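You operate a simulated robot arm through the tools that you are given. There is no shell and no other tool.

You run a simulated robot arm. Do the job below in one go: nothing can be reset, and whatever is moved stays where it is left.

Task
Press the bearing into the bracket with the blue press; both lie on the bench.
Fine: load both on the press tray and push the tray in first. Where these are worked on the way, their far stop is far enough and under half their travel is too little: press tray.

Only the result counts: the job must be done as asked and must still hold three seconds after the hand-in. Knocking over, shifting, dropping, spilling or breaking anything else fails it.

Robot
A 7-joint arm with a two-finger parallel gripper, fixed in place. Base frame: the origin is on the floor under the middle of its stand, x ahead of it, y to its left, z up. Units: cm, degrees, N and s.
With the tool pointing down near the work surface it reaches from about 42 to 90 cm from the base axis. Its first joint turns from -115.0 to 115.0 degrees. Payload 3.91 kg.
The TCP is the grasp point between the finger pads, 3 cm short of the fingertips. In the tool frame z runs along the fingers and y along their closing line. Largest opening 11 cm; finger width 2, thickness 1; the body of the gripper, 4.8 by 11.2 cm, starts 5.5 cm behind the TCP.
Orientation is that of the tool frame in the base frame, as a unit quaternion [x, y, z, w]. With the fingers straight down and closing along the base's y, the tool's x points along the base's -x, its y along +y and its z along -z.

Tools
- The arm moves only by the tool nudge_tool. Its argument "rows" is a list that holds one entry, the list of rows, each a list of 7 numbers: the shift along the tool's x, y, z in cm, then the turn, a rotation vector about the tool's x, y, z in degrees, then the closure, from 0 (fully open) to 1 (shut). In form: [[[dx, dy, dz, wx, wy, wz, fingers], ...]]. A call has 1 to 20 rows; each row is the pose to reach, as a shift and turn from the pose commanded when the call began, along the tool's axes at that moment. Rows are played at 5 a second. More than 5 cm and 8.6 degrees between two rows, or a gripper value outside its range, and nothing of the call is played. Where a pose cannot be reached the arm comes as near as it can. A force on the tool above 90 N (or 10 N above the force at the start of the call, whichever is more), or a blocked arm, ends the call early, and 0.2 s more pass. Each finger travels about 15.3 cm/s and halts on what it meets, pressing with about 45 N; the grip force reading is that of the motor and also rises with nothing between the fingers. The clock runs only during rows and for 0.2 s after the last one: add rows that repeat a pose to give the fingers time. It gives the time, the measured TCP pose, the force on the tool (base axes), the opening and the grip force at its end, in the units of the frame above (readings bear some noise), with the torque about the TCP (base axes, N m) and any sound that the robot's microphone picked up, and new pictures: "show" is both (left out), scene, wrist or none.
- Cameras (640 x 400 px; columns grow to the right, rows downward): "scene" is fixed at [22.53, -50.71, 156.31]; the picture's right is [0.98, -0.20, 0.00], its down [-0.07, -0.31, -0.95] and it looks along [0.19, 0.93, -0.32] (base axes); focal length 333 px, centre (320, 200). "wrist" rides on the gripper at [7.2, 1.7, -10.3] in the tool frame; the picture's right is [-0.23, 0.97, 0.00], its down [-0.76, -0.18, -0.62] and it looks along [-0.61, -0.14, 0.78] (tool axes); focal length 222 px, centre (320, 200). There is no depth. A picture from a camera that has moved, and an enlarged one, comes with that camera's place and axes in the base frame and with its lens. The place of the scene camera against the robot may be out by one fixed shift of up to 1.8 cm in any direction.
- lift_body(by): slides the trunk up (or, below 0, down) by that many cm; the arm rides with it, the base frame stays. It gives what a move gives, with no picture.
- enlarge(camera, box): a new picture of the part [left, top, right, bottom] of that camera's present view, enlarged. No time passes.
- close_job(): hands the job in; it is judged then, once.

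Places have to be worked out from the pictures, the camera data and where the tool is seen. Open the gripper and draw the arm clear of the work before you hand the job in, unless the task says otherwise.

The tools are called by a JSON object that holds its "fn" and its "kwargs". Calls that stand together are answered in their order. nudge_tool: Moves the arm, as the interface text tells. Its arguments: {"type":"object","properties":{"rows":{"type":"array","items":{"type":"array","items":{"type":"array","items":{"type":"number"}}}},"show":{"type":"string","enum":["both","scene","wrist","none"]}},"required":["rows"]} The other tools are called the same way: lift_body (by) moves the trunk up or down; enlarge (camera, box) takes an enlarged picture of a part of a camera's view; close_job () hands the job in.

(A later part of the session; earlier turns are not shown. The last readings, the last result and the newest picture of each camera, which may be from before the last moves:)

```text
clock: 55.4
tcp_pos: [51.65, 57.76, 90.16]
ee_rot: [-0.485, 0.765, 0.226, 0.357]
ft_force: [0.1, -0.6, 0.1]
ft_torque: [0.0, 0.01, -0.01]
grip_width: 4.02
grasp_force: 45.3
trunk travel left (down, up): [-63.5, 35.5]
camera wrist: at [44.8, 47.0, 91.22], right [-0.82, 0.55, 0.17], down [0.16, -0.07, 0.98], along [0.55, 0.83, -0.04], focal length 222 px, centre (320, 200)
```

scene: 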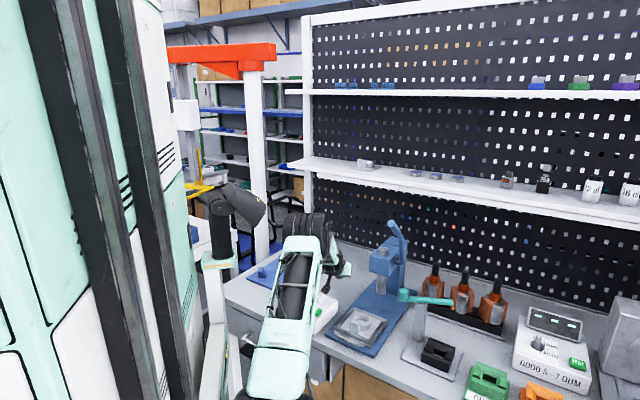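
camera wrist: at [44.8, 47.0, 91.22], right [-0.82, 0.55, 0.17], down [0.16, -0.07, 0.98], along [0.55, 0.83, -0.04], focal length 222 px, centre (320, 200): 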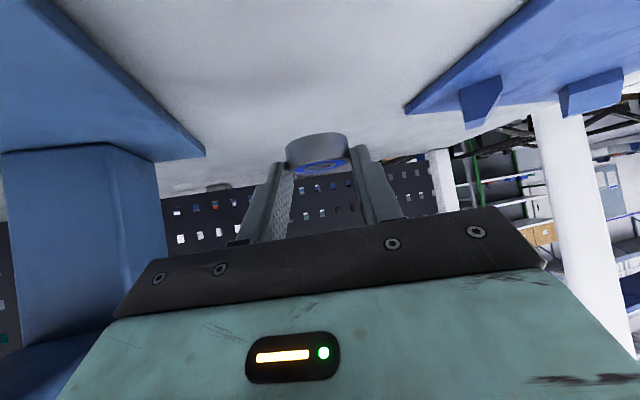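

The bearing is secure, but lowering here would bring the wrist camera onto the white control box. I'll go 3 cm further out before setting it down.

{"fn": "nudge_tool", "kwargs": {"rows": [[[-0.96, 0, 1.15, 0, 0, 0, 0.75], [-1.92, 0, 2.31, 0, 0, 0, 0.75], [-0.5, 0, 3.5, 0, 0, 0, 0.75], [0.9, 0, 4.65, 0, 0, 0, 0.75], [1.6, 0, 5.23, 0, 0, 0, 0.75], [1.85, 0, 5.44, 0, 0, 0, 0.75], [1.85, 0, 5.44, 0, 0, 0, 0.75]]]}}

```text
clock: 56.6
tcp_pos: [53.25, 60.9, 87.7]
ee_rot: [-0.482, 0.762, 0.232, 0.365]
ft_force: [-3.7, -12.6, 35.7]
ft_torque: [-4.72, 2.77, 0.38]
grip_width: 4.02
grasp_force: 45.0
trunk travel left (down, up): [-63.5, 35.5]
stopped in row 5: the force on the tool passed its limit at 105 N (the readings are from after the stop); the commanded pose is now the measured one
camera wrist: at [46.3, 50.16, 88.53], right [-0.82, 0.55, 0.18], down [0.16, -0.08, 0.98], along [0.55, 0.83, -0.02], focal length 222 px, centre (320, 200)
```

scene: 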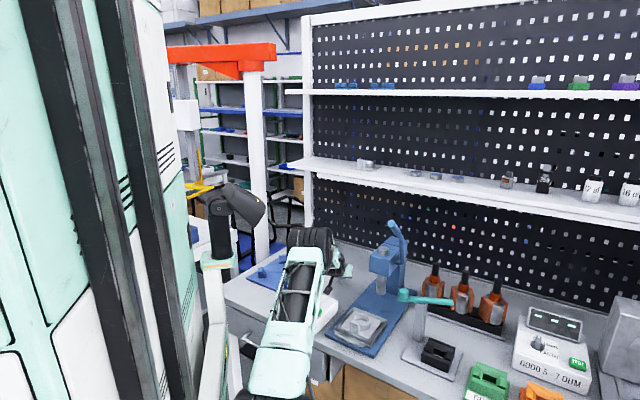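
wrist: 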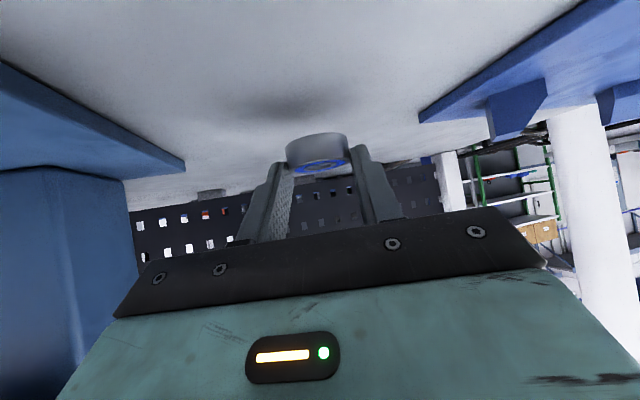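

Something behind the TCP (by torque: ~15 cm back, the camera housing) pressed on the control box edge. Raise straight up immediately.

{"fn": "nudge_tool", "kwargs": {"rows": [[[-1.0, 0, -0.8, 0, 0, 0, 0.75], [-2.3, 0, -1.9, 0, 0, 0, 0.75], [-3.85, 0, -3.2, 0, 0, 0, 0.75], [-3.85, 0, -3.2, 0, 0, 0, 0.75]]]}}

{"fn": "enlarge", "kwargs": {"camera": "scene", "box": [270, 240, 370, 340]}}

```text
clock: 57.6
tcp_pos: [53.16, 60.84, 92.08]
ee_rot: [-0.483, 0.764, 0.229, 0.361]
ft_force: [0.9, 0.3, -0.6]
ft_torque: [-0.04, 0.01, 0.04]
grip_width: 4.06
grasp_force: 44.9
trunk travel left (down, up): [-63.5, 35.5]
camera wrist: at [46.27, 50.09, 93.01], right [-0.82, 0.55, 0.18], down [0.16, -0.08, 0.98], along [0.55, 0.83, -0.03], focal length 222 px, centre (320, 200)
```

scene: 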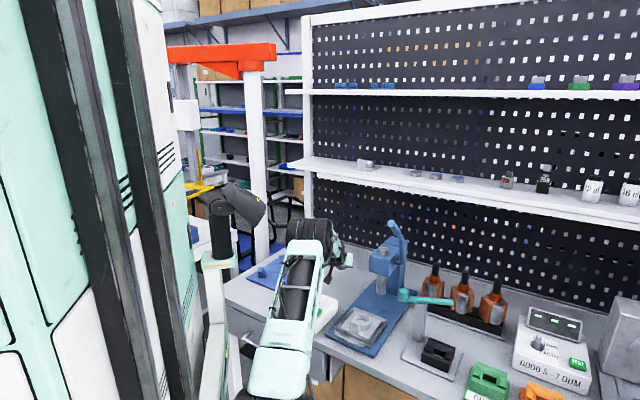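
wrist: 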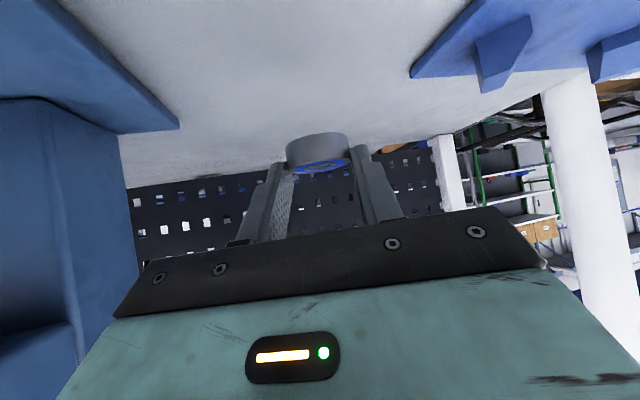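

```text
4.00 times, centred on (320, 290) of scene
camera zoom: at [22.53, -50.71, 156.31], right [0.98, -0.2, 0.0], down [-0.07, -0.31, -0.95], along [0.19, 0.93, -0.32], focal length 1332 px, centre (320, -160)
```

zoom: 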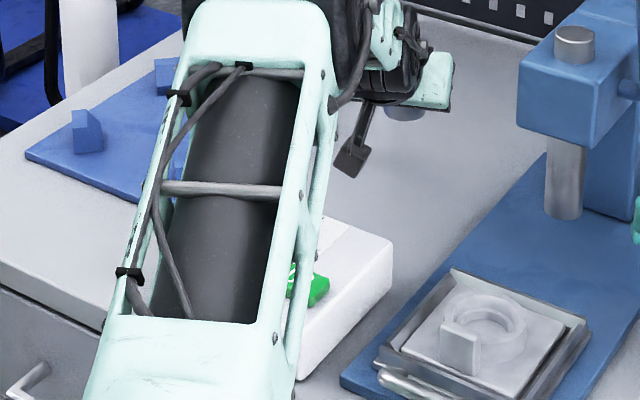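

{"fn": "enlarge", "kwargs": {"camera": "scene", "box": [320, 270, 410, 370]}}

```text
4.00 times, centred on (365, 320) of scene
camera zoom: at [22.53, -50.71, 156.31], right [0.98, -0.2, 0.0], down [-0.07, -0.31, -0.95], along [0.19, 0.93, -0.32], focal length 1332 px, centre (140, -280)
```

zoom: 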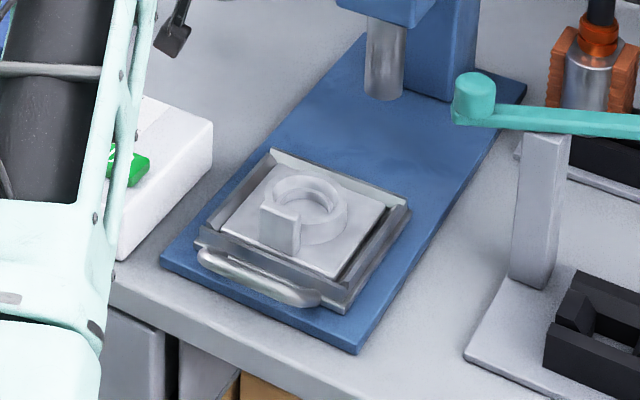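

The control box did not move (same pixels as before). Rather than regripping here, I'll carry the bearing straight to the bracket. To keep the elbow away from the robot's own post when folding, I raise the trunk first.

{"fn": "lift_body", "kwargs": {"by": 18}}

```text
clock: 59.6
tcp_pos: [53.1, 60.76, 110.07]
ee_rot: [-0.483, 0.764, 0.228, 0.362]
ft_force: [0.2, 0.7, -0.3]
ft_torque: [0.0, 0.04, -0.01]
grip_width: 4.05
grasp_force: 45.3
trunk travel left (down, up): [-81.5, 17.5]
```

Now carry it along a line clear of the press head, half-way first.

{"fn": "nudge_tool", "kwargs": {"rows": [[[3.45, -1.62, -1.96, 0, 0, 0, 0.75], [6.9, -3.23, -3.92, 0, 0, 0, 0.75], [10.36, -4.85, -5.88, 0, 0, 0, 0.75], [13.8, -6.47, -7.85, 0, 0, 0, 0.75], [13.8, -6.47, -7.85, 0, 0, 0, 0.75]]]}}

```text
clock: 60.8
tcp_pos: [52.78, 44.54, 104.58]
ee_rot: [-0.484, 0.764, 0.229, 0.362]
ft_force: [0.4, 1.1, -0.9]
ft_torque: [0.0, -0.01, -0.03]
grip_width: 4.05
grasp_force: 44.8
trunk travel left (down, up): [-81.5, 17.5]
camera wrist: at [45.89, 33.82, 105.44], right [-0.82, 0.55, 0.18], down [0.16, -0.08, 0.98], along [0.55, 0.83, -0.02], focal length 222 px, centre (320, 200)
```

scene: 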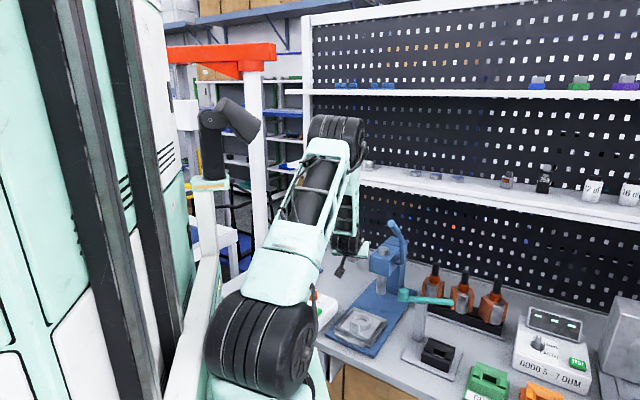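
wrist: 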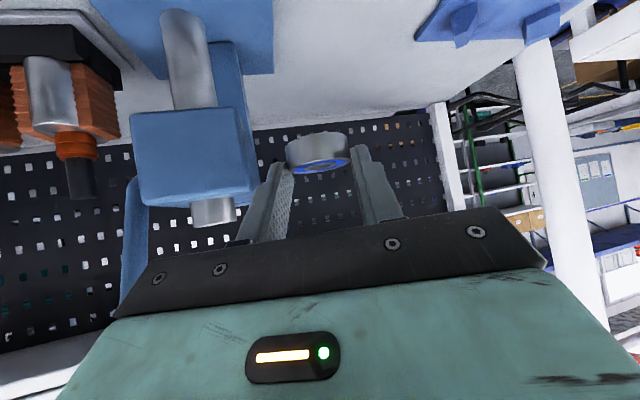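

On track with the elbow well clear. Continue to above the bracket ring.

{"fn": "nudge_tool", "kwargs": {"rows": [[[3.52, -1.58, -1.89, 0, 0, 0, 0.75], [7.05, -3.15, -3.78, 0, 0, 0, 0.75], [10.57, -4.73, -5.67, 0, 0, 0, 0.75], [10.57, -4.73, -5.67, 0, 0, 0, 0.75]]]}}

```text
clock: 61.8
tcp_pos: [52.52, 32.39, 99.98]
ee_rot: [-0.483, 0.763, 0.23, 0.363]
ft_force: [-0.5, 0.0, -1.1]
ft_torque: [-0.01, 0.02, -0.04]
grip_width: 4.06
grasp_force: 45.5
trunk travel left (down, up): [-81.5, 17.5]
camera wrist: at [45.57, 21.62, 100.88], right [-0.82, 0.55, 0.18], down [0.16, -0.08, 0.98], along [0.55, 0.83, -0.02], focal length 222 px, centre (320, 200)
```

scene: 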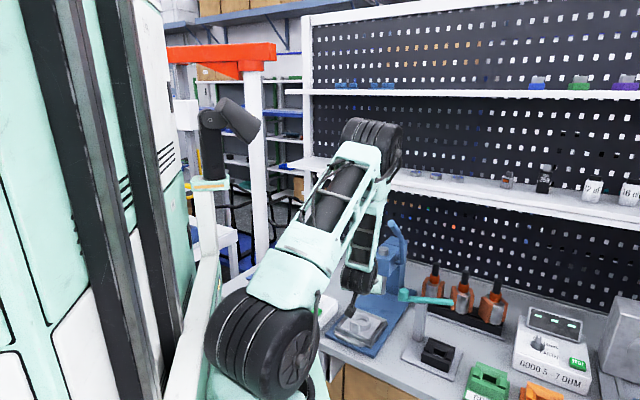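
wrist: 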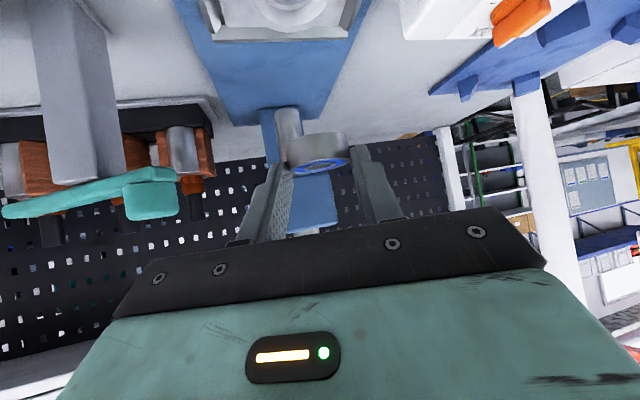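

{"fn": "enlarge", "kwargs": {"camera": "wrist", "box": [240, 100, 400, 220]}}

{"fn": "enlarge", "kwargs": {"camera": "wrist", "box": [180, 0, 380, 120]}}

{"fn": "enlarge", "kwargs": {"camera": "scene", "box": [310, 250, 410, 370]}}

```text
3.33 times, centred on (320, 160) of wrist
camera zoom: at [45.57, 21.62, 100.88], right [-0.82, 0.55, 0.18], down [0.16, -0.08, 0.98], along [0.55, 0.83, -0.02], focal length 740 px, centre (320, 333)
```

zoom: 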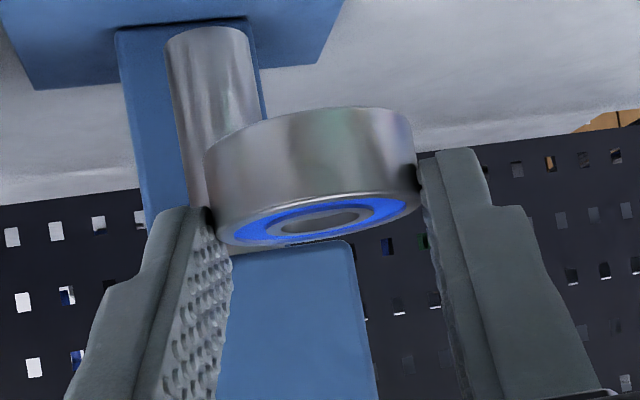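

```text
3.20 times, centred on (280, 60) of wrist
camera zoom: at [45.57, 21.62, 100.88], right [-0.82, 0.55, 0.18], down [0.16, -0.08, 0.98], along [0.55, 0.83, -0.02], focal length 711 px, centre (448, 648)
```

zoom: 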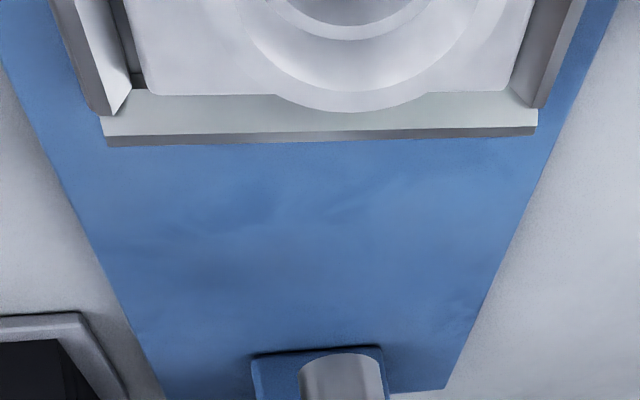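

```text
3.33 times, centred on (360, 310) of scene
camera zoom: at [22.53, -50.71, 156.31], right [0.98, -0.2, 0.0], down [-0.07, -0.31, -0.95], along [0.19, 0.93, -0.32], focal length 1110 px, centre (187, -167)
```

zoom: 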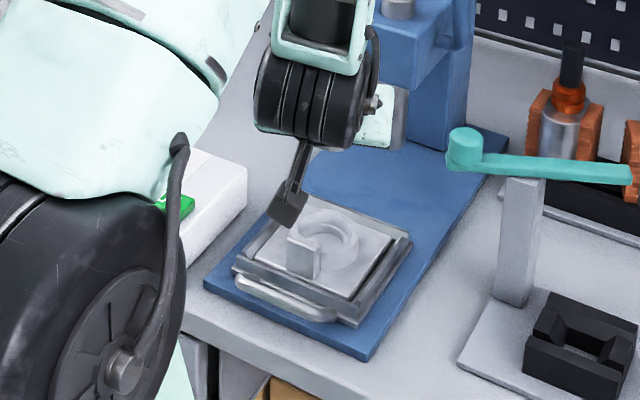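

The bearing sits level in the grip, about 1.55 cm radially ahead of the TCP. I'll correct by (−0.18,+0.26) cm in the base xy and lower to ~1 cm above the ring.

{"fn": "nudge_tool", "kwargs": {"rows": [[[1.9, 0.1, 1.6, 0, 0, 0, 0.75], [3.8, 0.2, 3.2, 0, 0, 0, 0.75], [5.5, 0.27, 4.7, 0, 0, 0, 0.75], [6.84, 0.27, 5.81, 0, 0, 0, 0.75], [6.84, 0.27, 5.81, 0, 0, 0, 0.75]]]}}

{"fn": "enlarge", "kwargs": {"camera": "scene", "box": [330, 280, 400, 350]}}

{"fn": "enlarge", "kwargs": {"camera": "wrist", "box": [220, 60, 420, 220]}}

```text
clock: 63.0
tcp_pos: [52.15, 32.73, 90.75]
ee_rot: [-0.483, 0.763, 0.229, 0.363]
ft_force: [-0.4, 0.0, -0.1]
ft_torque: [0.04, -0.01, 0.01]
grip_width: 4.01
grasp_force: 44.9
trunk travel left (down, up): [-81.5, 17.5]
camera wrist: at [45.23, 22.02, 91.74], right [-0.82, 0.55, 0.18], down [0.16, -0.08, 0.98], along [0.55, 0.83, -0.02], focal length 222 px, centre (320, 200)
```

scene: 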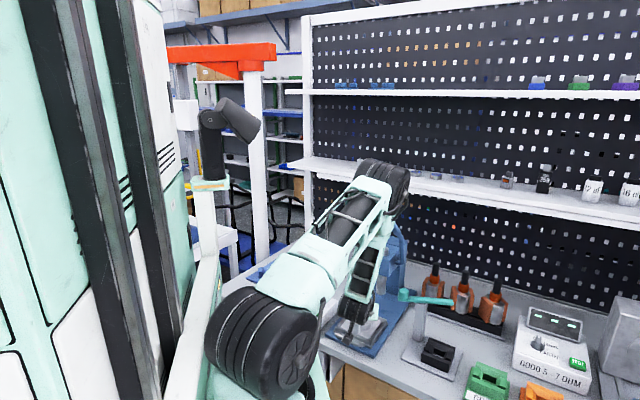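
wrist: 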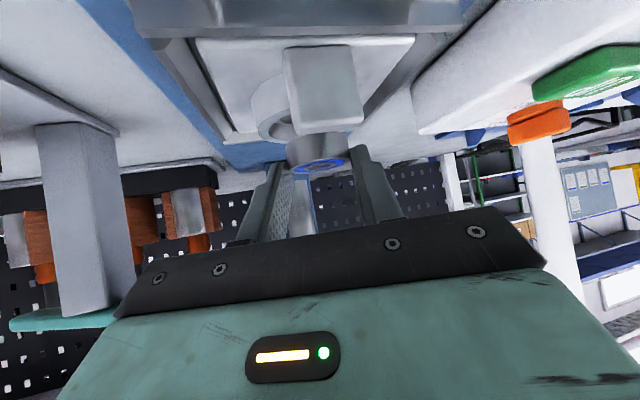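

```text
5.71 times, centred on (365, 315) of scene
camera zoom: at [22.53, -50.71, 156.31], right [0.98, -0.2, 0.0], down [-0.07, -0.31, -0.95], along [0.19, 0.93, -0.32], focal length 1903 px, centre (63, -457)
```

zoom: 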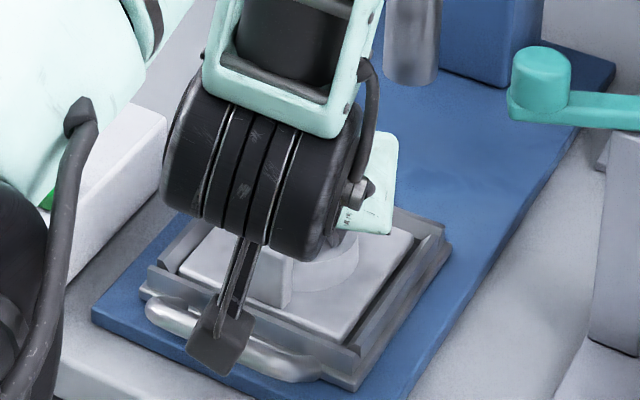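

```text
2.50 times, centred on (320, 140) of wrist
camera zoom: at [45.23, 22.02, 91.74], right [-0.82, 0.55, 0.18], down [0.16, -0.08, 0.98], along [0.55, 0.83, -0.02], focal length 555 px, centre (320, 350)
```

zoom: 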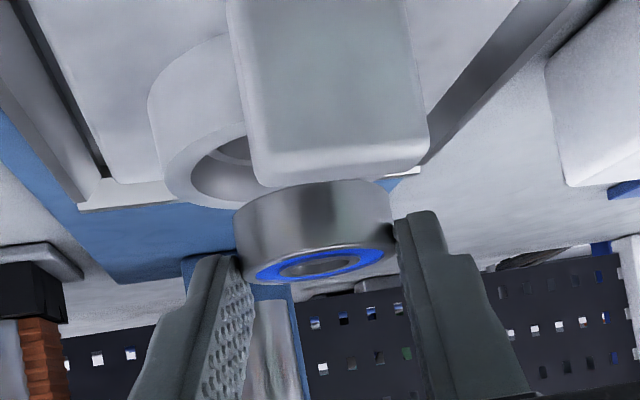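

The block partly hides the ring here. Zooming in more to judge the bearing-to-ring offset before going lower.

{"fn": "enlarge", "kwargs": {"camera": "wrist", "box": [260, 60, 380, 160]}}

{"fn": "enlarge", "kwargs": {"camera": "scene", "box": [345, 295, 385, 335]}}

```text
4.00 times, centred on (320, 110) of wrist
camera zoom: at [45.23, 22.02, 91.74], right [-0.82, 0.55, 0.18], down [0.16, -0.08, 0.98], along [0.55, 0.83, -0.02], focal length 888 px, centre (320, 560)
```

zoom: 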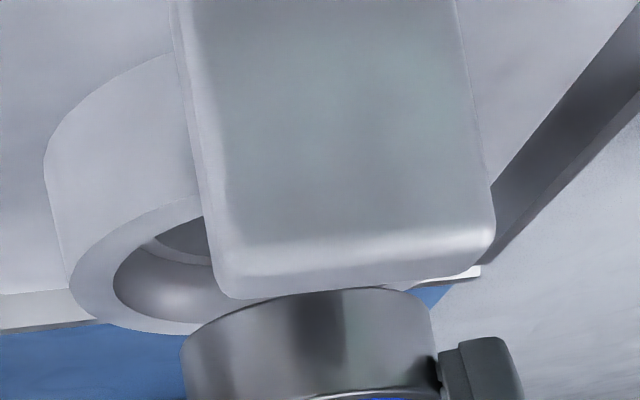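

```text
10.00 times, centred on (365, 315) of scene
camera zoom: at [22.53, -50.71, 156.31], right [0.98, -0.2, 0.0], down [-0.07, -0.31, -0.95], along [0.19, 0.93, -0.32], focal length 3331 px, centre (-130, -950)
```

zoom: 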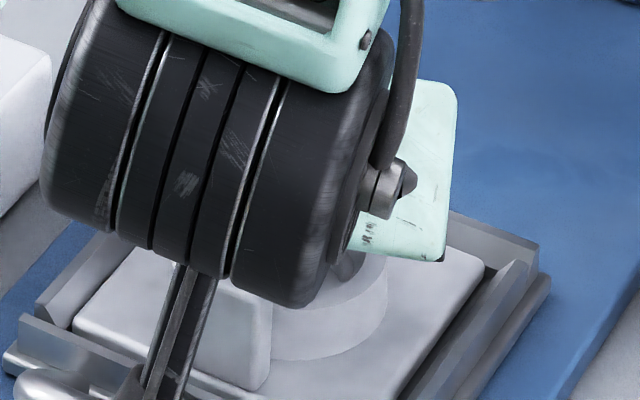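

The bearing looks about 0.3–0.5 cm too far right in this view, and the ring has a wide lead-in chamfer. I shift it left ~0.35 cm, slightly back, and lower 1 cm.

{"fn": "nudge_tool", "kwargs": {"rows": [[[-0.1, -0.33, -0.13, 0, 0, 0, 0.75], [0.4, -0.33, 0.15, 0, 0, 0, 0.75], [0.9, -0.33, 0.48, 0, 0, 0, 0.75], [0.9, -0.33, 0.48, 0, 0, 0, 0.75]]]}}

{"fn": "enlarge", "kwargs": {"camera": "wrist", "box": [240, 80, 400, 200]}}

```text
clock: 64.0
tcp_pos: [52.28, 32.52, 89.72]
ee_rot: [-0.483, 0.763, 0.23, 0.362]
ft_force: [-0.5, -0.7, -0.5]
ft_torque: [-0.03, -0.03, -0.01]
grip_width: 4.03
grasp_force: 44.8
trunk travel left (down, up): [-81.5, 17.5]
camera wrist: at [45.36, 21.8, 90.7], right [-0.82, 0.55, 0.18], down [0.16, -0.08, 0.98], along [0.55, 0.83, -0.02], focal length 222 px, centre (320, 200)
```

scene: 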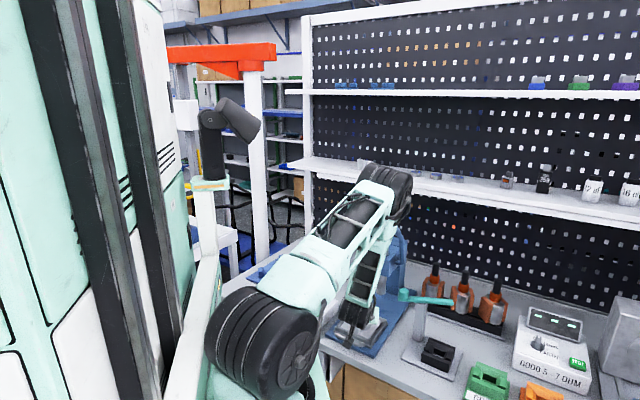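
wrist: 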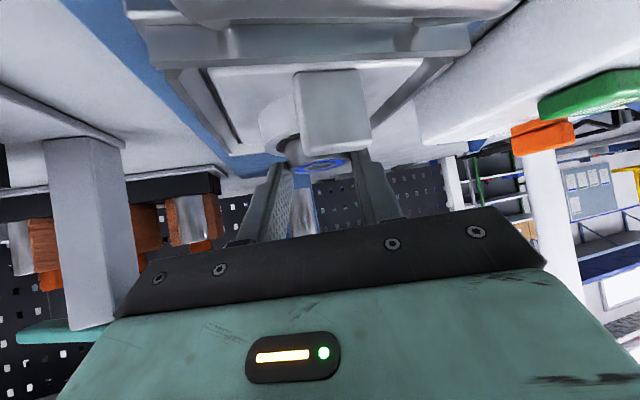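

```text
3.33 times, centred on (320, 140) of wrist
camera zoom: at [45.36, 21.8, 90.7], right [-0.82, 0.55, 0.18], down [0.16, -0.08, 0.98], along [0.55, 0.83, -0.02], focal length 740 px, centre (320, 400)
```

zoom: 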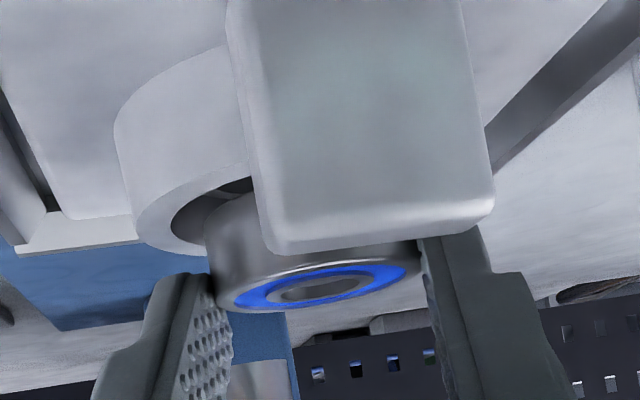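

No contact yet and the bearing is still ~0.3 cm right of the ring centre. Shift left 0.3 cm and lower another 0.4 cm gently.

{"fn": "nudge_tool", "kwargs": {"rows": [[[0, -0.3, 0, 0, 0, 0, 0.75], [0.15, -0.3, 0.13, 0, 0, 0, 0.75], [0.31, -0.3, 0.25, 0, 0, 0, 0.75], [0.31, -0.3, 0.25, 0, 0, 0, 0.75]]]}}

{"fn": "enlarge", "kwargs": {"camera": "wrist", "box": [240, 80, 400, 200]}}

```text
clock: 65.0
tcp_pos: [52.49, 32.51, 89.51]
ee_rot: [-0.483, 0.763, 0.23, 0.362]
ft_force: [-2.0, 0.7, 0.8]
ft_torque: [0.02, 0.01, 0.04]
grip_width: 4.03
grasp_force: 45.5
trunk travel left (down, up): [-81.5, 17.5]
camera wrist: at [45.57, 21.7, 90.36], right [-0.82, 0.55, 0.18], down [0.16, -0.08, 0.98], along [0.55, 0.83, -0.02], focal length 222 px, centre (320, 200)
```

scene: 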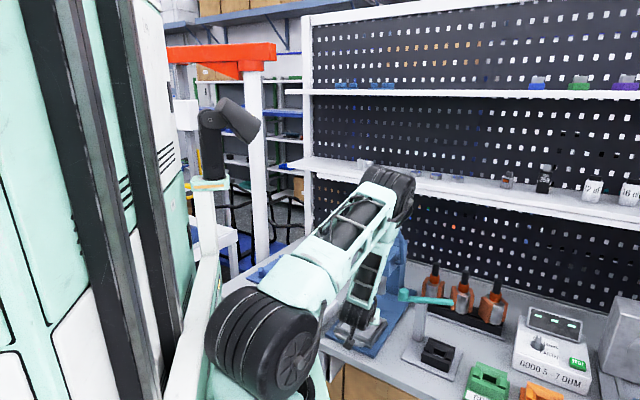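
wrist: 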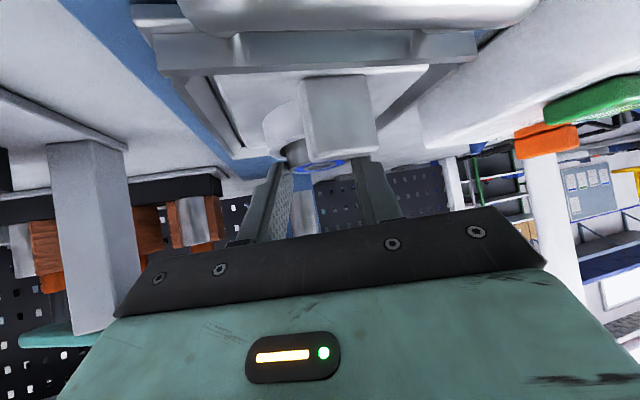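

```text
3.33 times, centred on (320, 140) of wrist
camera zoom: at [45.57, 21.7, 90.36], right [-0.82, 0.55, 0.18], down [0.16, -0.08, 0.98], along [0.55, 0.83, -0.02], focal length 740 px, centre (320, 400)
```

zoom: 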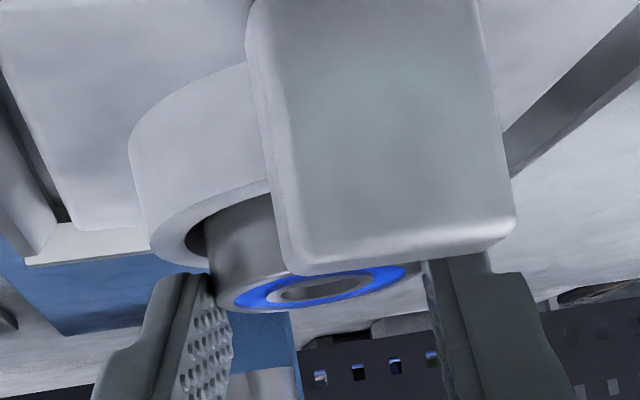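

Laterally the bearing now looks centred in the ring. Lower a further 0.3 cm in small steps to feel the seat.

{"fn": "nudge_tool", "kwargs": {"rows": [[[0.08, 0, 0.065, 0, 0, 0, 0.75], [0.16, 0, 0.13, 0, 0, 0, 0.75], [0.24, 0, 0.19, 0, 0, 0, 0.75], [0.24, 0, 0.19, 0, 0, 0, 0.75]]], "show": "wrist"}}

{"fn": "enlarge", "kwargs": {"camera": "wrist", "box": [240, 80, 400, 200]}}

```text
clock: 66.0
tcp_pos: [52.46, 32.43, 89.13]
ee_rot: [-0.482, 0.763, 0.229, 0.364]
ft_force: [-3.1, -0.7, 11.4]
ft_torque: [0.16, 0.05, 0.08]
grip_width: 4.03
grasp_force: 45.3
trunk travel left (down, up): [-81.5, 17.5]
camera wrist: at [45.6, 21.74, 90.07], right [-0.82, 0.55, 0.18], down [0.16, -0.08, 0.98], along [0.55, 0.83, -0.02], focal length 222 px, centre (320, 200)
```

wrist: 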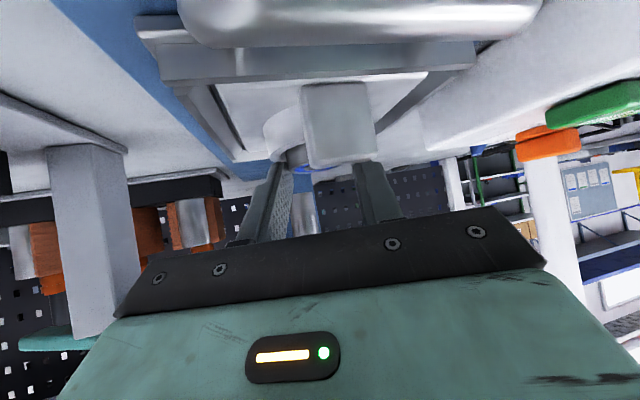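

```text
3.33 times, centred on (320, 140) of wrist
camera zoom: at [45.6, 21.74, 90.07], right [-0.82, 0.55, 0.18], down [0.16, -0.08, 0.98], along [0.55, 0.83, -0.02], focal length 740 px, centre (320, 400)
```

zoom: 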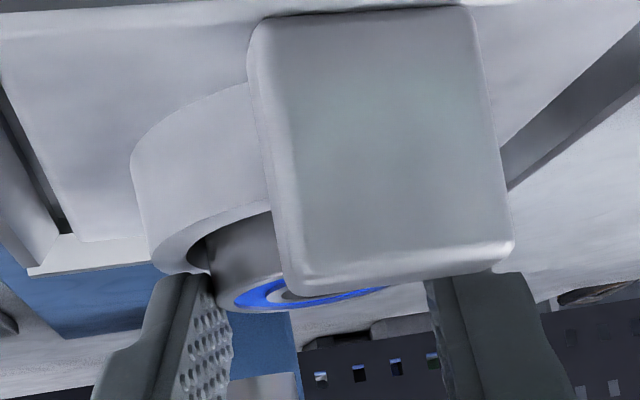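

Contact at ~11 N, centred on the bearing axis, with the bearing bottom already a few mm below the ring's top — it is in the mouth of the bore. I ease up 0.1 cm and open the fingers a little.

{"fn": "nudge_tool", "kwargs": {"rows": [[[-0.08, 0, -0.06, 0, 0, 0, 0.75], [-0.08, 0, -0.06, 0, 0, 0, 0.64], [-0.08, 0, -0.06, 0, 0, 0, 0.6], [-0.08, 0, -0.06, 0, 0, 0, 0.56], [-0.08, 0, -0.06, 0, 0, 0, 0.53], [-0.08, 0, -0.06, 0, 0, 0, 0.53]]]}}

{"fn": "enlarge", "kwargs": {"camera": "wrist", "box": [240, 80, 400, 200]}}

```text
clock: 67.4
tcp_pos: [52.3, 32.53, 89.23]
ee_rot: [-0.483, 0.763, 0.23, 0.363]
ft_force: [-6.6, 2.7, 9.2]
ft_torque: [0.17, 0.09, 0.2]
grip_width: 4.67
grasp_force: 0.1
trunk travel left (down, up): [-81.5, 17.5]
camera wrist: at [45.5, 21.76, 90.11], right [-0.82, 0.55, 0.18], down [0.16, -0.08, 0.98], along [0.55, 0.83, -0.02], focal length 222 px, centre (320, 200)
```

scene: 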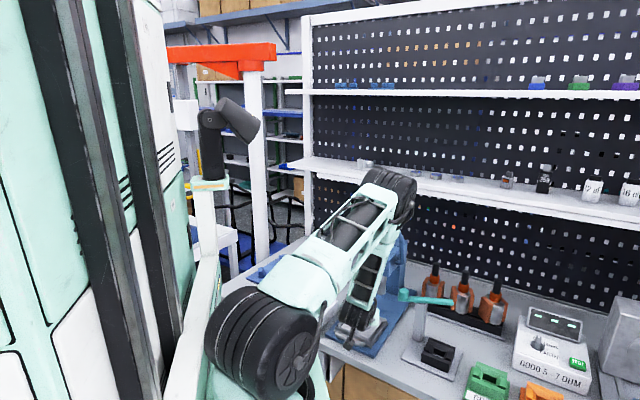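
wrist: 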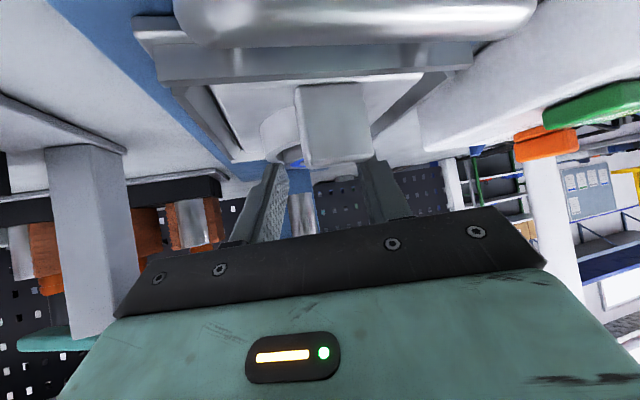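

```text
3.33 times, centred on (320, 140) of wrist
camera zoom: at [45.5, 21.76, 90.11], right [-0.82, 0.55, 0.18], down [0.16, -0.08, 0.98], along [0.55, 0.83, -0.02], focal length 740 px, centre (320, 400)
```

zoom: 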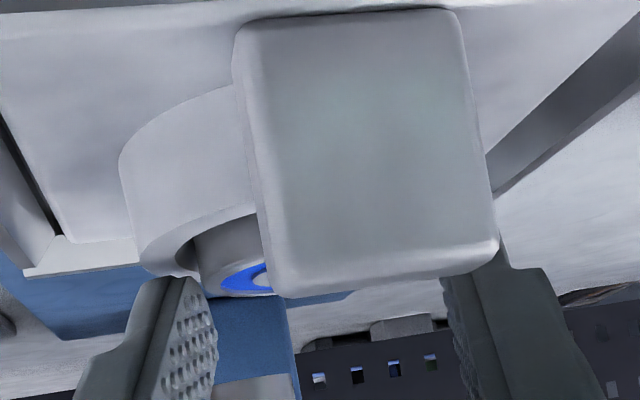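

The bearing dropped into the ring mouth. Now rise vertically clear, opening a bit more once off the ring.

{"fn": "nudge_tool", "kwargs": {"rows": [[[-0.23, 0, -0.19, 0, 0, 0, 0.53], [-0.46, 0, -0.38, 0, 0, 0, 0.5], [-1.16, 0, -0.95, 0, 0, 0, 0.45], [-2.3, 0, -1.9, 0, 0, 0, 0.4], [-4.6, 0, -3.8, 0, 0, 0, 0.4], [-7.7, 0, -6.3, 0, 0, 0, 0.4], [-7.7, 0, -6.3, 0, 0, 0, 0.4]]]}}

{"fn": "enlarge", "kwargs": {"camera": "scene", "box": [320, 270, 410, 370]}}

{"fn": "enlarge", "kwargs": {"camera": "wrist", "box": [200, 0, 400, 120]}}

```text
clock: 69.0
tcp_pos: [52.5, 32.65, 99.17]
ee_rot: [-0.483, 0.763, 0.23, 0.362]
ft_force: [-0.2, -0.2, 0.3]
ft_torque: [-0.01, -0.02, 0.02]
grip_width: 6.62
grasp_force: 0.1
trunk travel left (down, up): [-81.5, 17.5]
camera wrist: at [45.57, 21.83, 100.02], right [-0.82, 0.55, 0.18], down [0.16, -0.08, 0.98], along [0.55, 0.83, -0.03], focal length 222 px, centre (320, 200)
```

scene: 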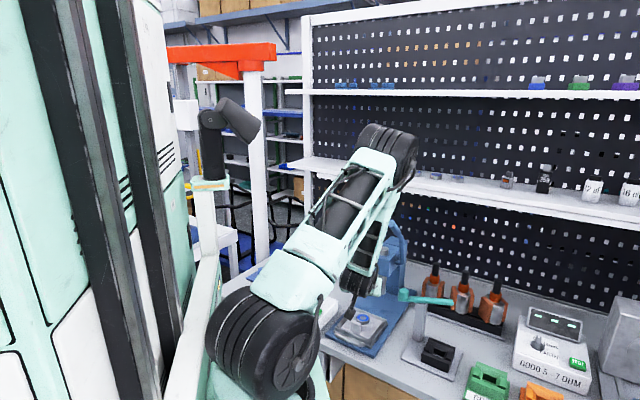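
wrist: 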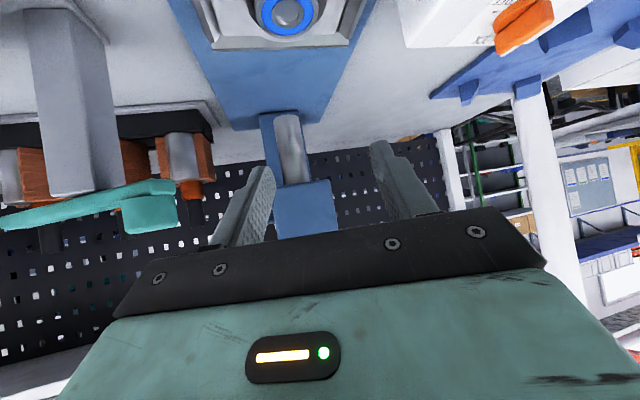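

```text
4.00 times, centred on (365, 320) of scene
camera zoom: at [22.53, -50.71, 156.31], right [0.98, -0.2, 0.0], down [-0.07, -0.31, -0.95], along [0.19, 0.93, -0.32], focal length 1332 px, centre (140, -280)
```

zoom: 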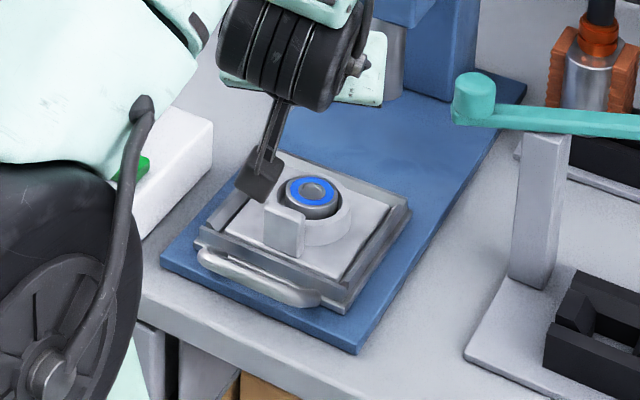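

```text
3.20 times, centred on (300, 60) of wrist
camera zoom: at [45.57, 21.83, 100.02], right [-0.82, 0.55, 0.18], down [0.16, -0.08, 0.98], along [0.55, 0.83, -0.03], focal length 711 px, centre (384, 648)
```

zoom: 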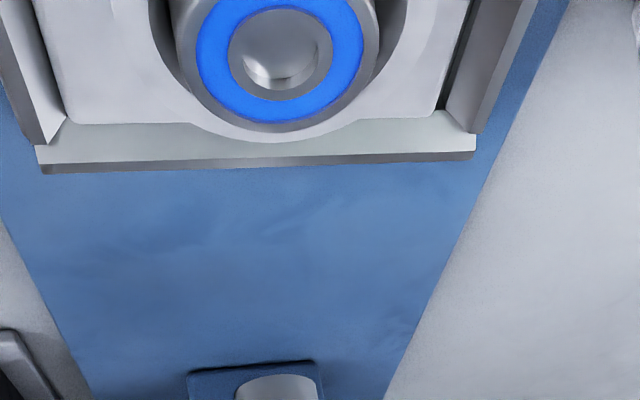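

The bearing is sitting in the ring mouth. Zoom closely to judge whether it's level and centred.

{"fn": "enlarge", "kwargs": {"camera": "scene", "box": [343, 300, 383, 340]}}

{"fn": "enlarge", "kwargs": {"camera": "wrist", "box": [230, 0, 350, 60]}}

```text
10.00 times, centred on (363, 320) of scene
camera zoom: at [22.53, -50.71, 156.31], right [0.98, -0.2, 0.0], down [-0.07, -0.31, -0.95], along [0.19, 0.93, -0.32], focal length 3331 px, centre (-110, -1000)
```

zoom: 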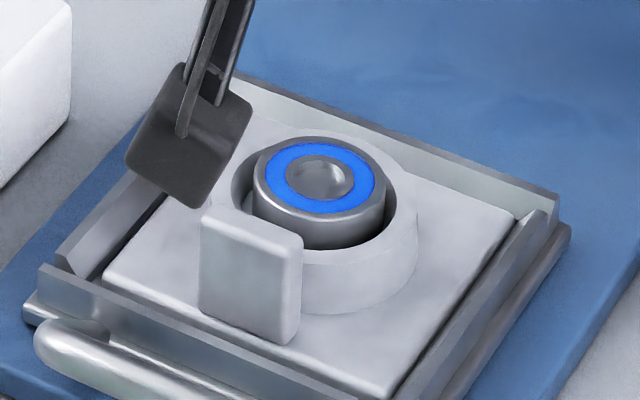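

```text
5.33 times, centred on (290, 30) of wrist
camera zoom: at [45.57, 21.83, 100.02], right [-0.82, 0.55, 0.18], down [0.16, -0.08, 0.98], along [0.55, 0.83, -0.03], focal length 1185 px, centre (480, 1107)
```

zoom: 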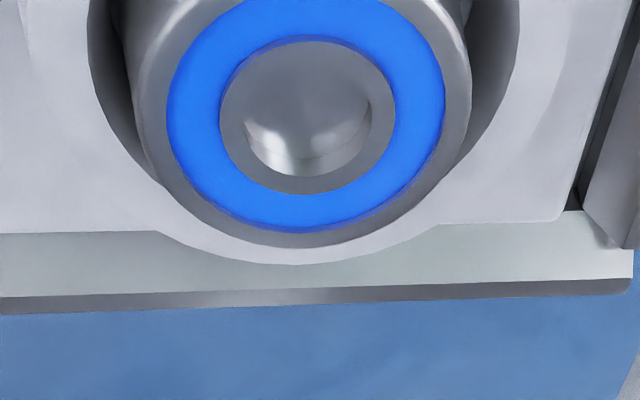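

The bearing sits level in the lead-in, roughly centred. To judge the offset along u I'll straighten the tool to vertical and turn it so the camera looks from the +v side (also the pose for pushing the tray).

{"fn": "nudge_tool", "kwargs": {"rows": [[[0, 0, 0, 0, 8, 0, 0.4], [0, 0, 0, 0, 16, 0, 0.4], [0, 0, 0, 0, 24, 0, 0.4], [0, 0, 0, 0, 32, 0, 0.4], [0, 0, 0, 0, 40, 0, 0.4], [0, 0, 0, 0, 48, 0, 0.4], [0, 0, 0, 0, 50.3, 0, 0.4], [0, 0, 0, 0, 50.3, 0, 0.4]]]}}

```text
clock: 70.8
tcp_pos: [52.48, 32.49, 99.17]
ee_rot: [-0.534, 0.845, 0.002, 0.003]
ft_force: [-0.8, 0.3, -0.1]
ft_torque: [0.06, -0.02, 0.03]
grip_width: 6.61
grasp_force: 0.1
trunk travel left (down, up): [-81.5, 17.5]
camera wrist: at [47.87, 26.47, 109.4], right [-0.78, 0.62, 0.0], down [0.48, 0.61, 0.63], along [0.39, 0.49, -0.78], focal length 222 px, centre (320, 200)
```

scene: 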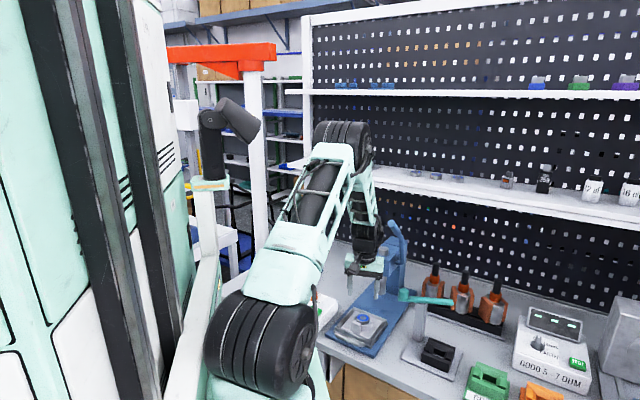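
wrist: 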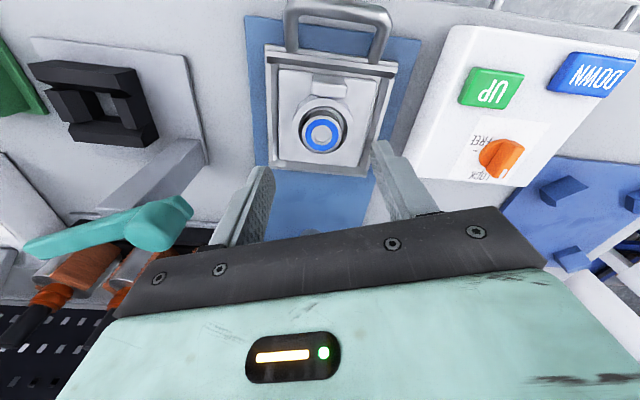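

{"fn": "enlarge", "kwargs": {"camera": "wrist", "box": [260, 60, 400, 180]}}

{"fn": "enlarge", "kwargs": {"camera": "wrist", "box": [290, 90, 350, 165]}}

```text
3.33 times, centred on (330, 120) of wrist
camera zoom: at [47.87, 26.47, 109.4], right [-0.78, 0.62, 0.0], down [0.48, 0.61, 0.63], along [0.39, 0.49, -0.78], focal length 740 px, centre (287, 467)
```

zoom: 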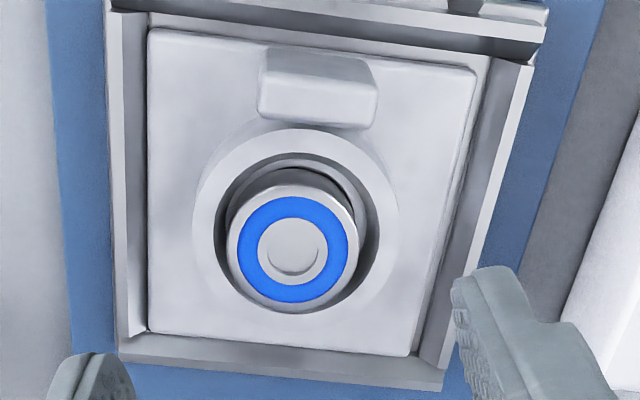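

```text
5.33 times, centred on (320, 128) of wrist
camera zoom: at [47.87, 26.47, 109.4], right [-0.78, 0.62, 0.0], down [0.48, 0.61, 0.63], along [0.39, 0.49, -0.78], focal length 1185 px, centre (320, 587)
```

zoom: 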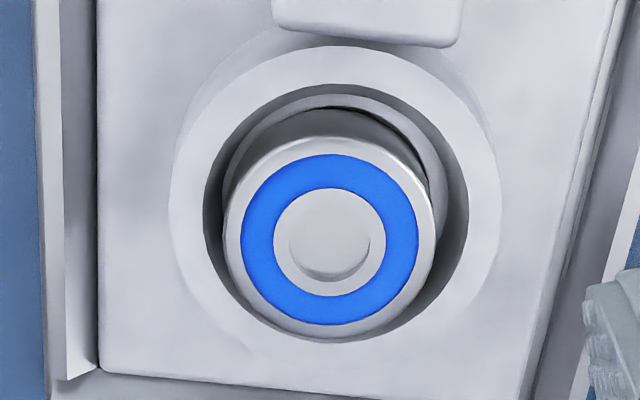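

This view shows the bearing concentric with the ring (within ~1 mm laterally) and level. Now I'll close the fingers, turn back 20° and go behind the tray handle to push the tray in with the finger fronts.

{"fn": "nudge_tool", "kwargs": {"rows": [[[2.7, 1.1, 0, 0, 0, 4.9, 0.6], [5.4, 2.2, 0, 0, 0, 9.8, 0.8], [8.1, 3.3, 0, 0, 0, 14.7, 1.0], [10.74, 4.34, 0, 0, 0, 19.6, 1.0], [10.74, 4.34, 3, 0, 0, 19.6, 1.0], [10.74, 4.34, 6, 0, 0, 19.6, 1.0], [10.74, 4.34, 6, 0, 0, 19.6, 1.0]]]}}

```text
clock: 72.4
tcp_pos: [43.8, 24.55, 93.0]
ee_rot: [-0.383, 0.924, 0.002, 0.004]
ft_force: [-0.9, -0.2, 0.2]
ft_torque: [0.0, 0.06, 0.0]
grip_width: 0.0
grasp_force: 37.6
trunk travel left (down, up): [-81.5, 17.5]
camera wrist: at [37.54, 20.48, 103.34], right [-0.53, 0.85, 0.0], down [0.66, 0.41, 0.63], along [0.53, 0.33, -0.78], focal length 222 px, centre (320, 200)
```

scene: 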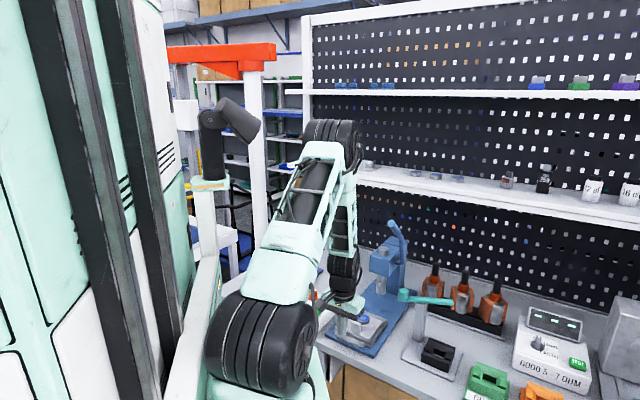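
wrist: 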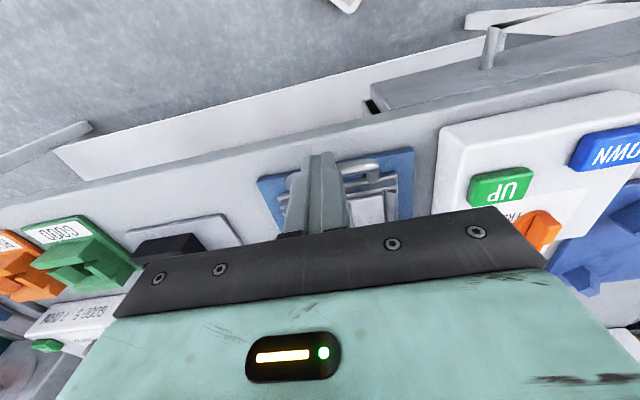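

{"fn": "enlarge", "kwargs": {"camera": "wrist", "box": [240, 120, 440, 240]}}

{"fn": "enlarge", "kwargs": {"camera": "scene", "box": [310, 270, 410, 370]}}

```text
3.20 times, centred on (340, 180) of wrist
camera zoom: at [37.54, 20.48, 103.34], right [-0.53, 0.85, 0.0], down [0.66, 0.41, 0.63], along [0.53, 0.33, -0.78], focal length 711 px, centre (256, 264)
```

zoom: 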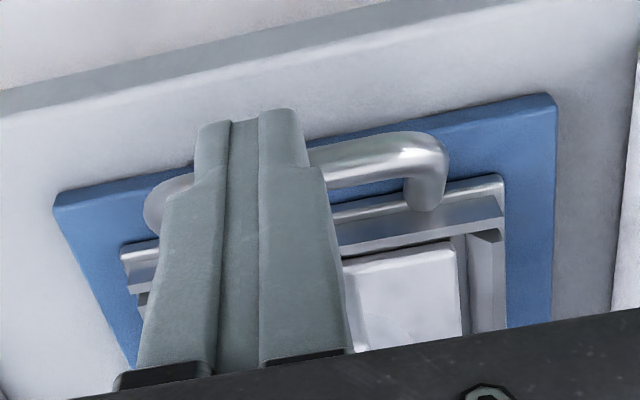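

```text
4.00 times, centred on (360, 320) of scene
camera zoom: at [22.53, -50.71, 156.31], right [0.98, -0.2, 0.0], down [-0.07, -0.31, -0.95], along [0.19, 0.93, -0.32], focal length 1332 px, centre (160, -280)
```

zoom: 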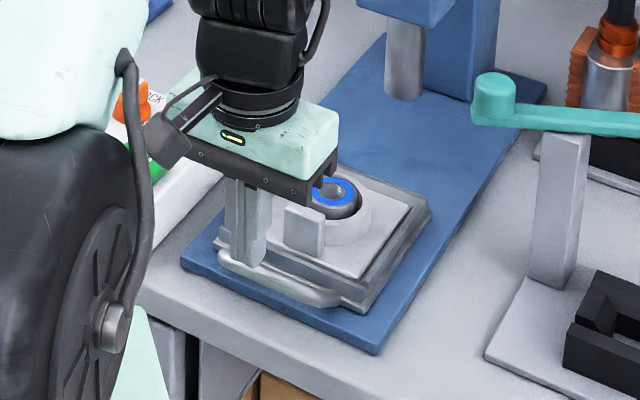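

The finger front is ~2 cm behind the handle bar and centred on it. Lower to handle height.

{"fn": "nudge_tool", "kwargs": {"rows": [[[0, 0, 2, 0, 0, 0, 1.0], [0, 0, 4, 0, 0, 0, 1.0], [0, 0, 5.5, 0, 0, 0, 1.0], [0, 0, 6.2, 0, 0, 0, 1.0], [0, 0, 6.2, 0, 0, 0, 1.0]]]}}

{"fn": "enlarge", "kwargs": {"camera": "scene", "box": [310, 270, 410, 370]}}

```text
clock: 73.6
tcp_pos: [43.98, 24.72, 86.97]
ee_rot: [-0.383, 0.924, 0.002, 0.003]
ft_force: [0.2, 0.3, -0.6]
ft_torque: [-0.01, 0.02, 0.02]
grip_width: 0.0
grasp_force: 37.8
trunk travel left (down, up): [-81.5, 17.5]
camera wrist: at [37.74, 20.63, 97.26], right [-0.53, 0.85, 0.0], down [0.66, 0.41, 0.63], along [0.53, 0.34, -0.78], focal length 222 px, centre (320, 200)
```

scene: 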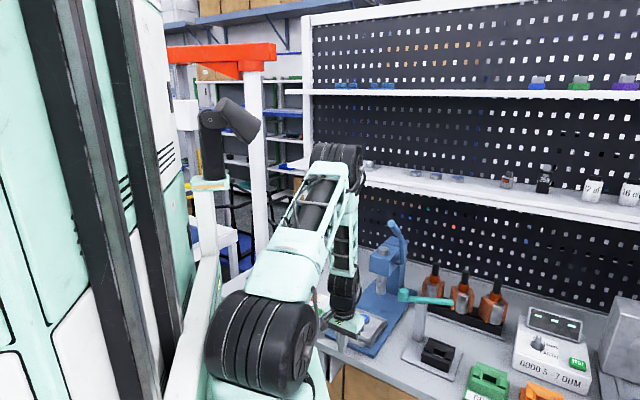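
wrist: 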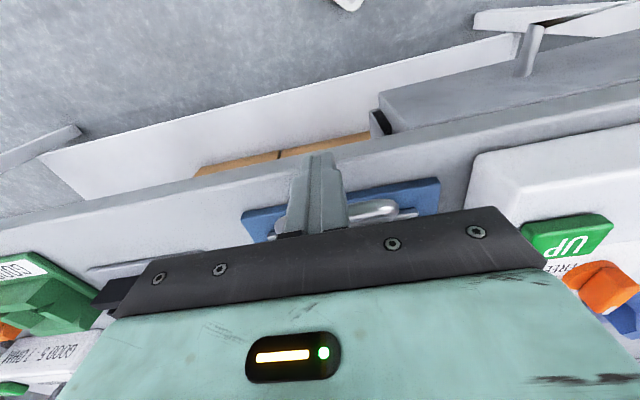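

```text
4.00 times, centred on (360, 320) of scene
camera zoom: at [22.53, -50.71, 156.31], right [0.98, -0.2, 0.0], down [-0.07, -0.31, -0.95], along [0.19, 0.93, -0.32], focal length 1332 px, centre (160, -280)
```

zoom: 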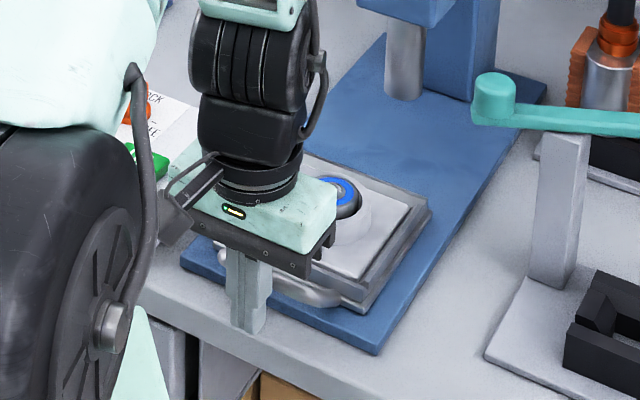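

Fingers are behind the bar. Push the tray in slowly, about 12 cm first.

{"fn": "nudge_tool", "kwargs": {"rows": [[[-0.6, 0, 0, 0, 0, 0, 1.0], [-1.2, 0, 0, 0, 0, 0, 1.0], [-1.7, 0, 0, 0, 0, 0, 1.0], [-2.2, 0, 0, 0, 0, 0, 1.0], [-2.8, 0, 0, 0, 0, 0, 1.0], [-3.5, 0, 0, 0, 0, 0, 1.0], [-4.2, 0, 0, 0, 0, 0, 1.0], [-4.9, 0, 0, 0, 0, 0, 1.0], [-5.6, 0, 0, 0, 0, 0, 1.0], [-6.3, 0, 0, 0, 0, 0, 1.0], [-7.0, 0, 0, 0, 0, 0, 1.0], [-7.7, 0, 0, 0, 0, 0, 1.0], [-8.4, 0, 0, 0, 0, 0, 1.0], [-9.1, 0, 0, 0, 0, 0, 1.0], [-9.8, 0, 0, 0, 0, 0, 1.0], [-10.4, 0, 0, 0, 0, 0, 1.0], [-11.0, 0, 0, 0, 0, 0, 1.0], [-11.0, 0, 0, 0, 0, 0, 1.0]]]}}

{"fn": "enlarge", "kwargs": {"camera": "scene", "box": [320, 250, 420, 350]}}

```text
clock: 77.4
tcp_pos: [51.95, 32.48, 86.89]
ee_rot: [-0.383, 0.924, 0.002, 0.003]
ft_force: [-0.4, -0.3, 0.1]
ft_torque: [0.0, 0.0, 0.02]
grip_width: 0.0
grasp_force: 38.0
trunk travel left (down, up): [-81.5, 17.5]
camera wrist: at [45.48, 28.43, 97.17], right [-0.53, 0.85, 0.0], down [0.66, 0.41, 0.63], along [0.53, 0.33, -0.78], focal length 222 px, centre (320, 200)
```

scene: 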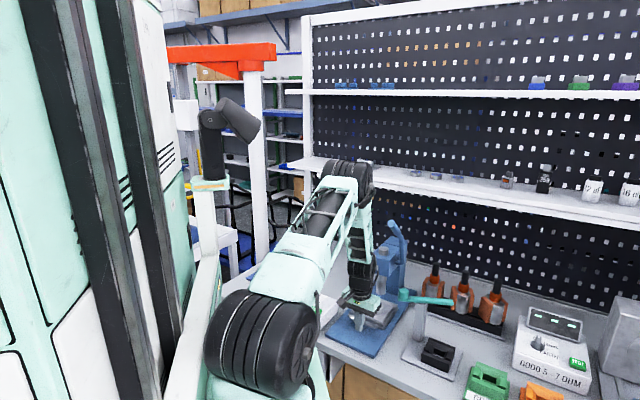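
wrist: 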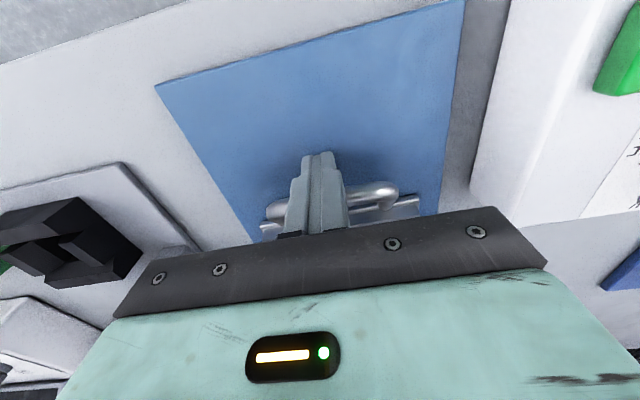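

```text
4.00 times, centred on (370, 300) of scene
camera zoom: at [22.53, -50.71, 156.31], right [0.98, -0.2, 0.0], down [-0.07, -0.31, -0.95], along [0.19, 0.93, -0.32], focal length 1332 px, centre (120, -200)
```

zoom: 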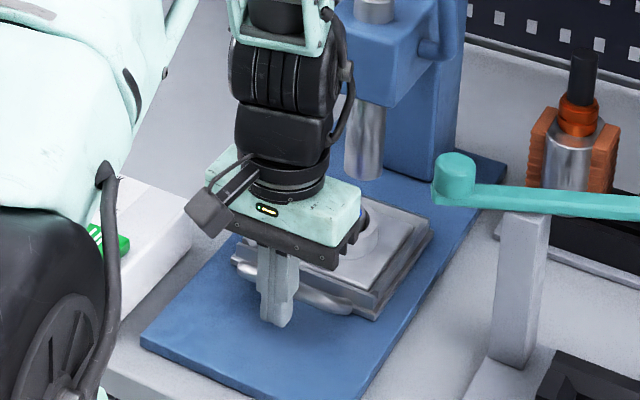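

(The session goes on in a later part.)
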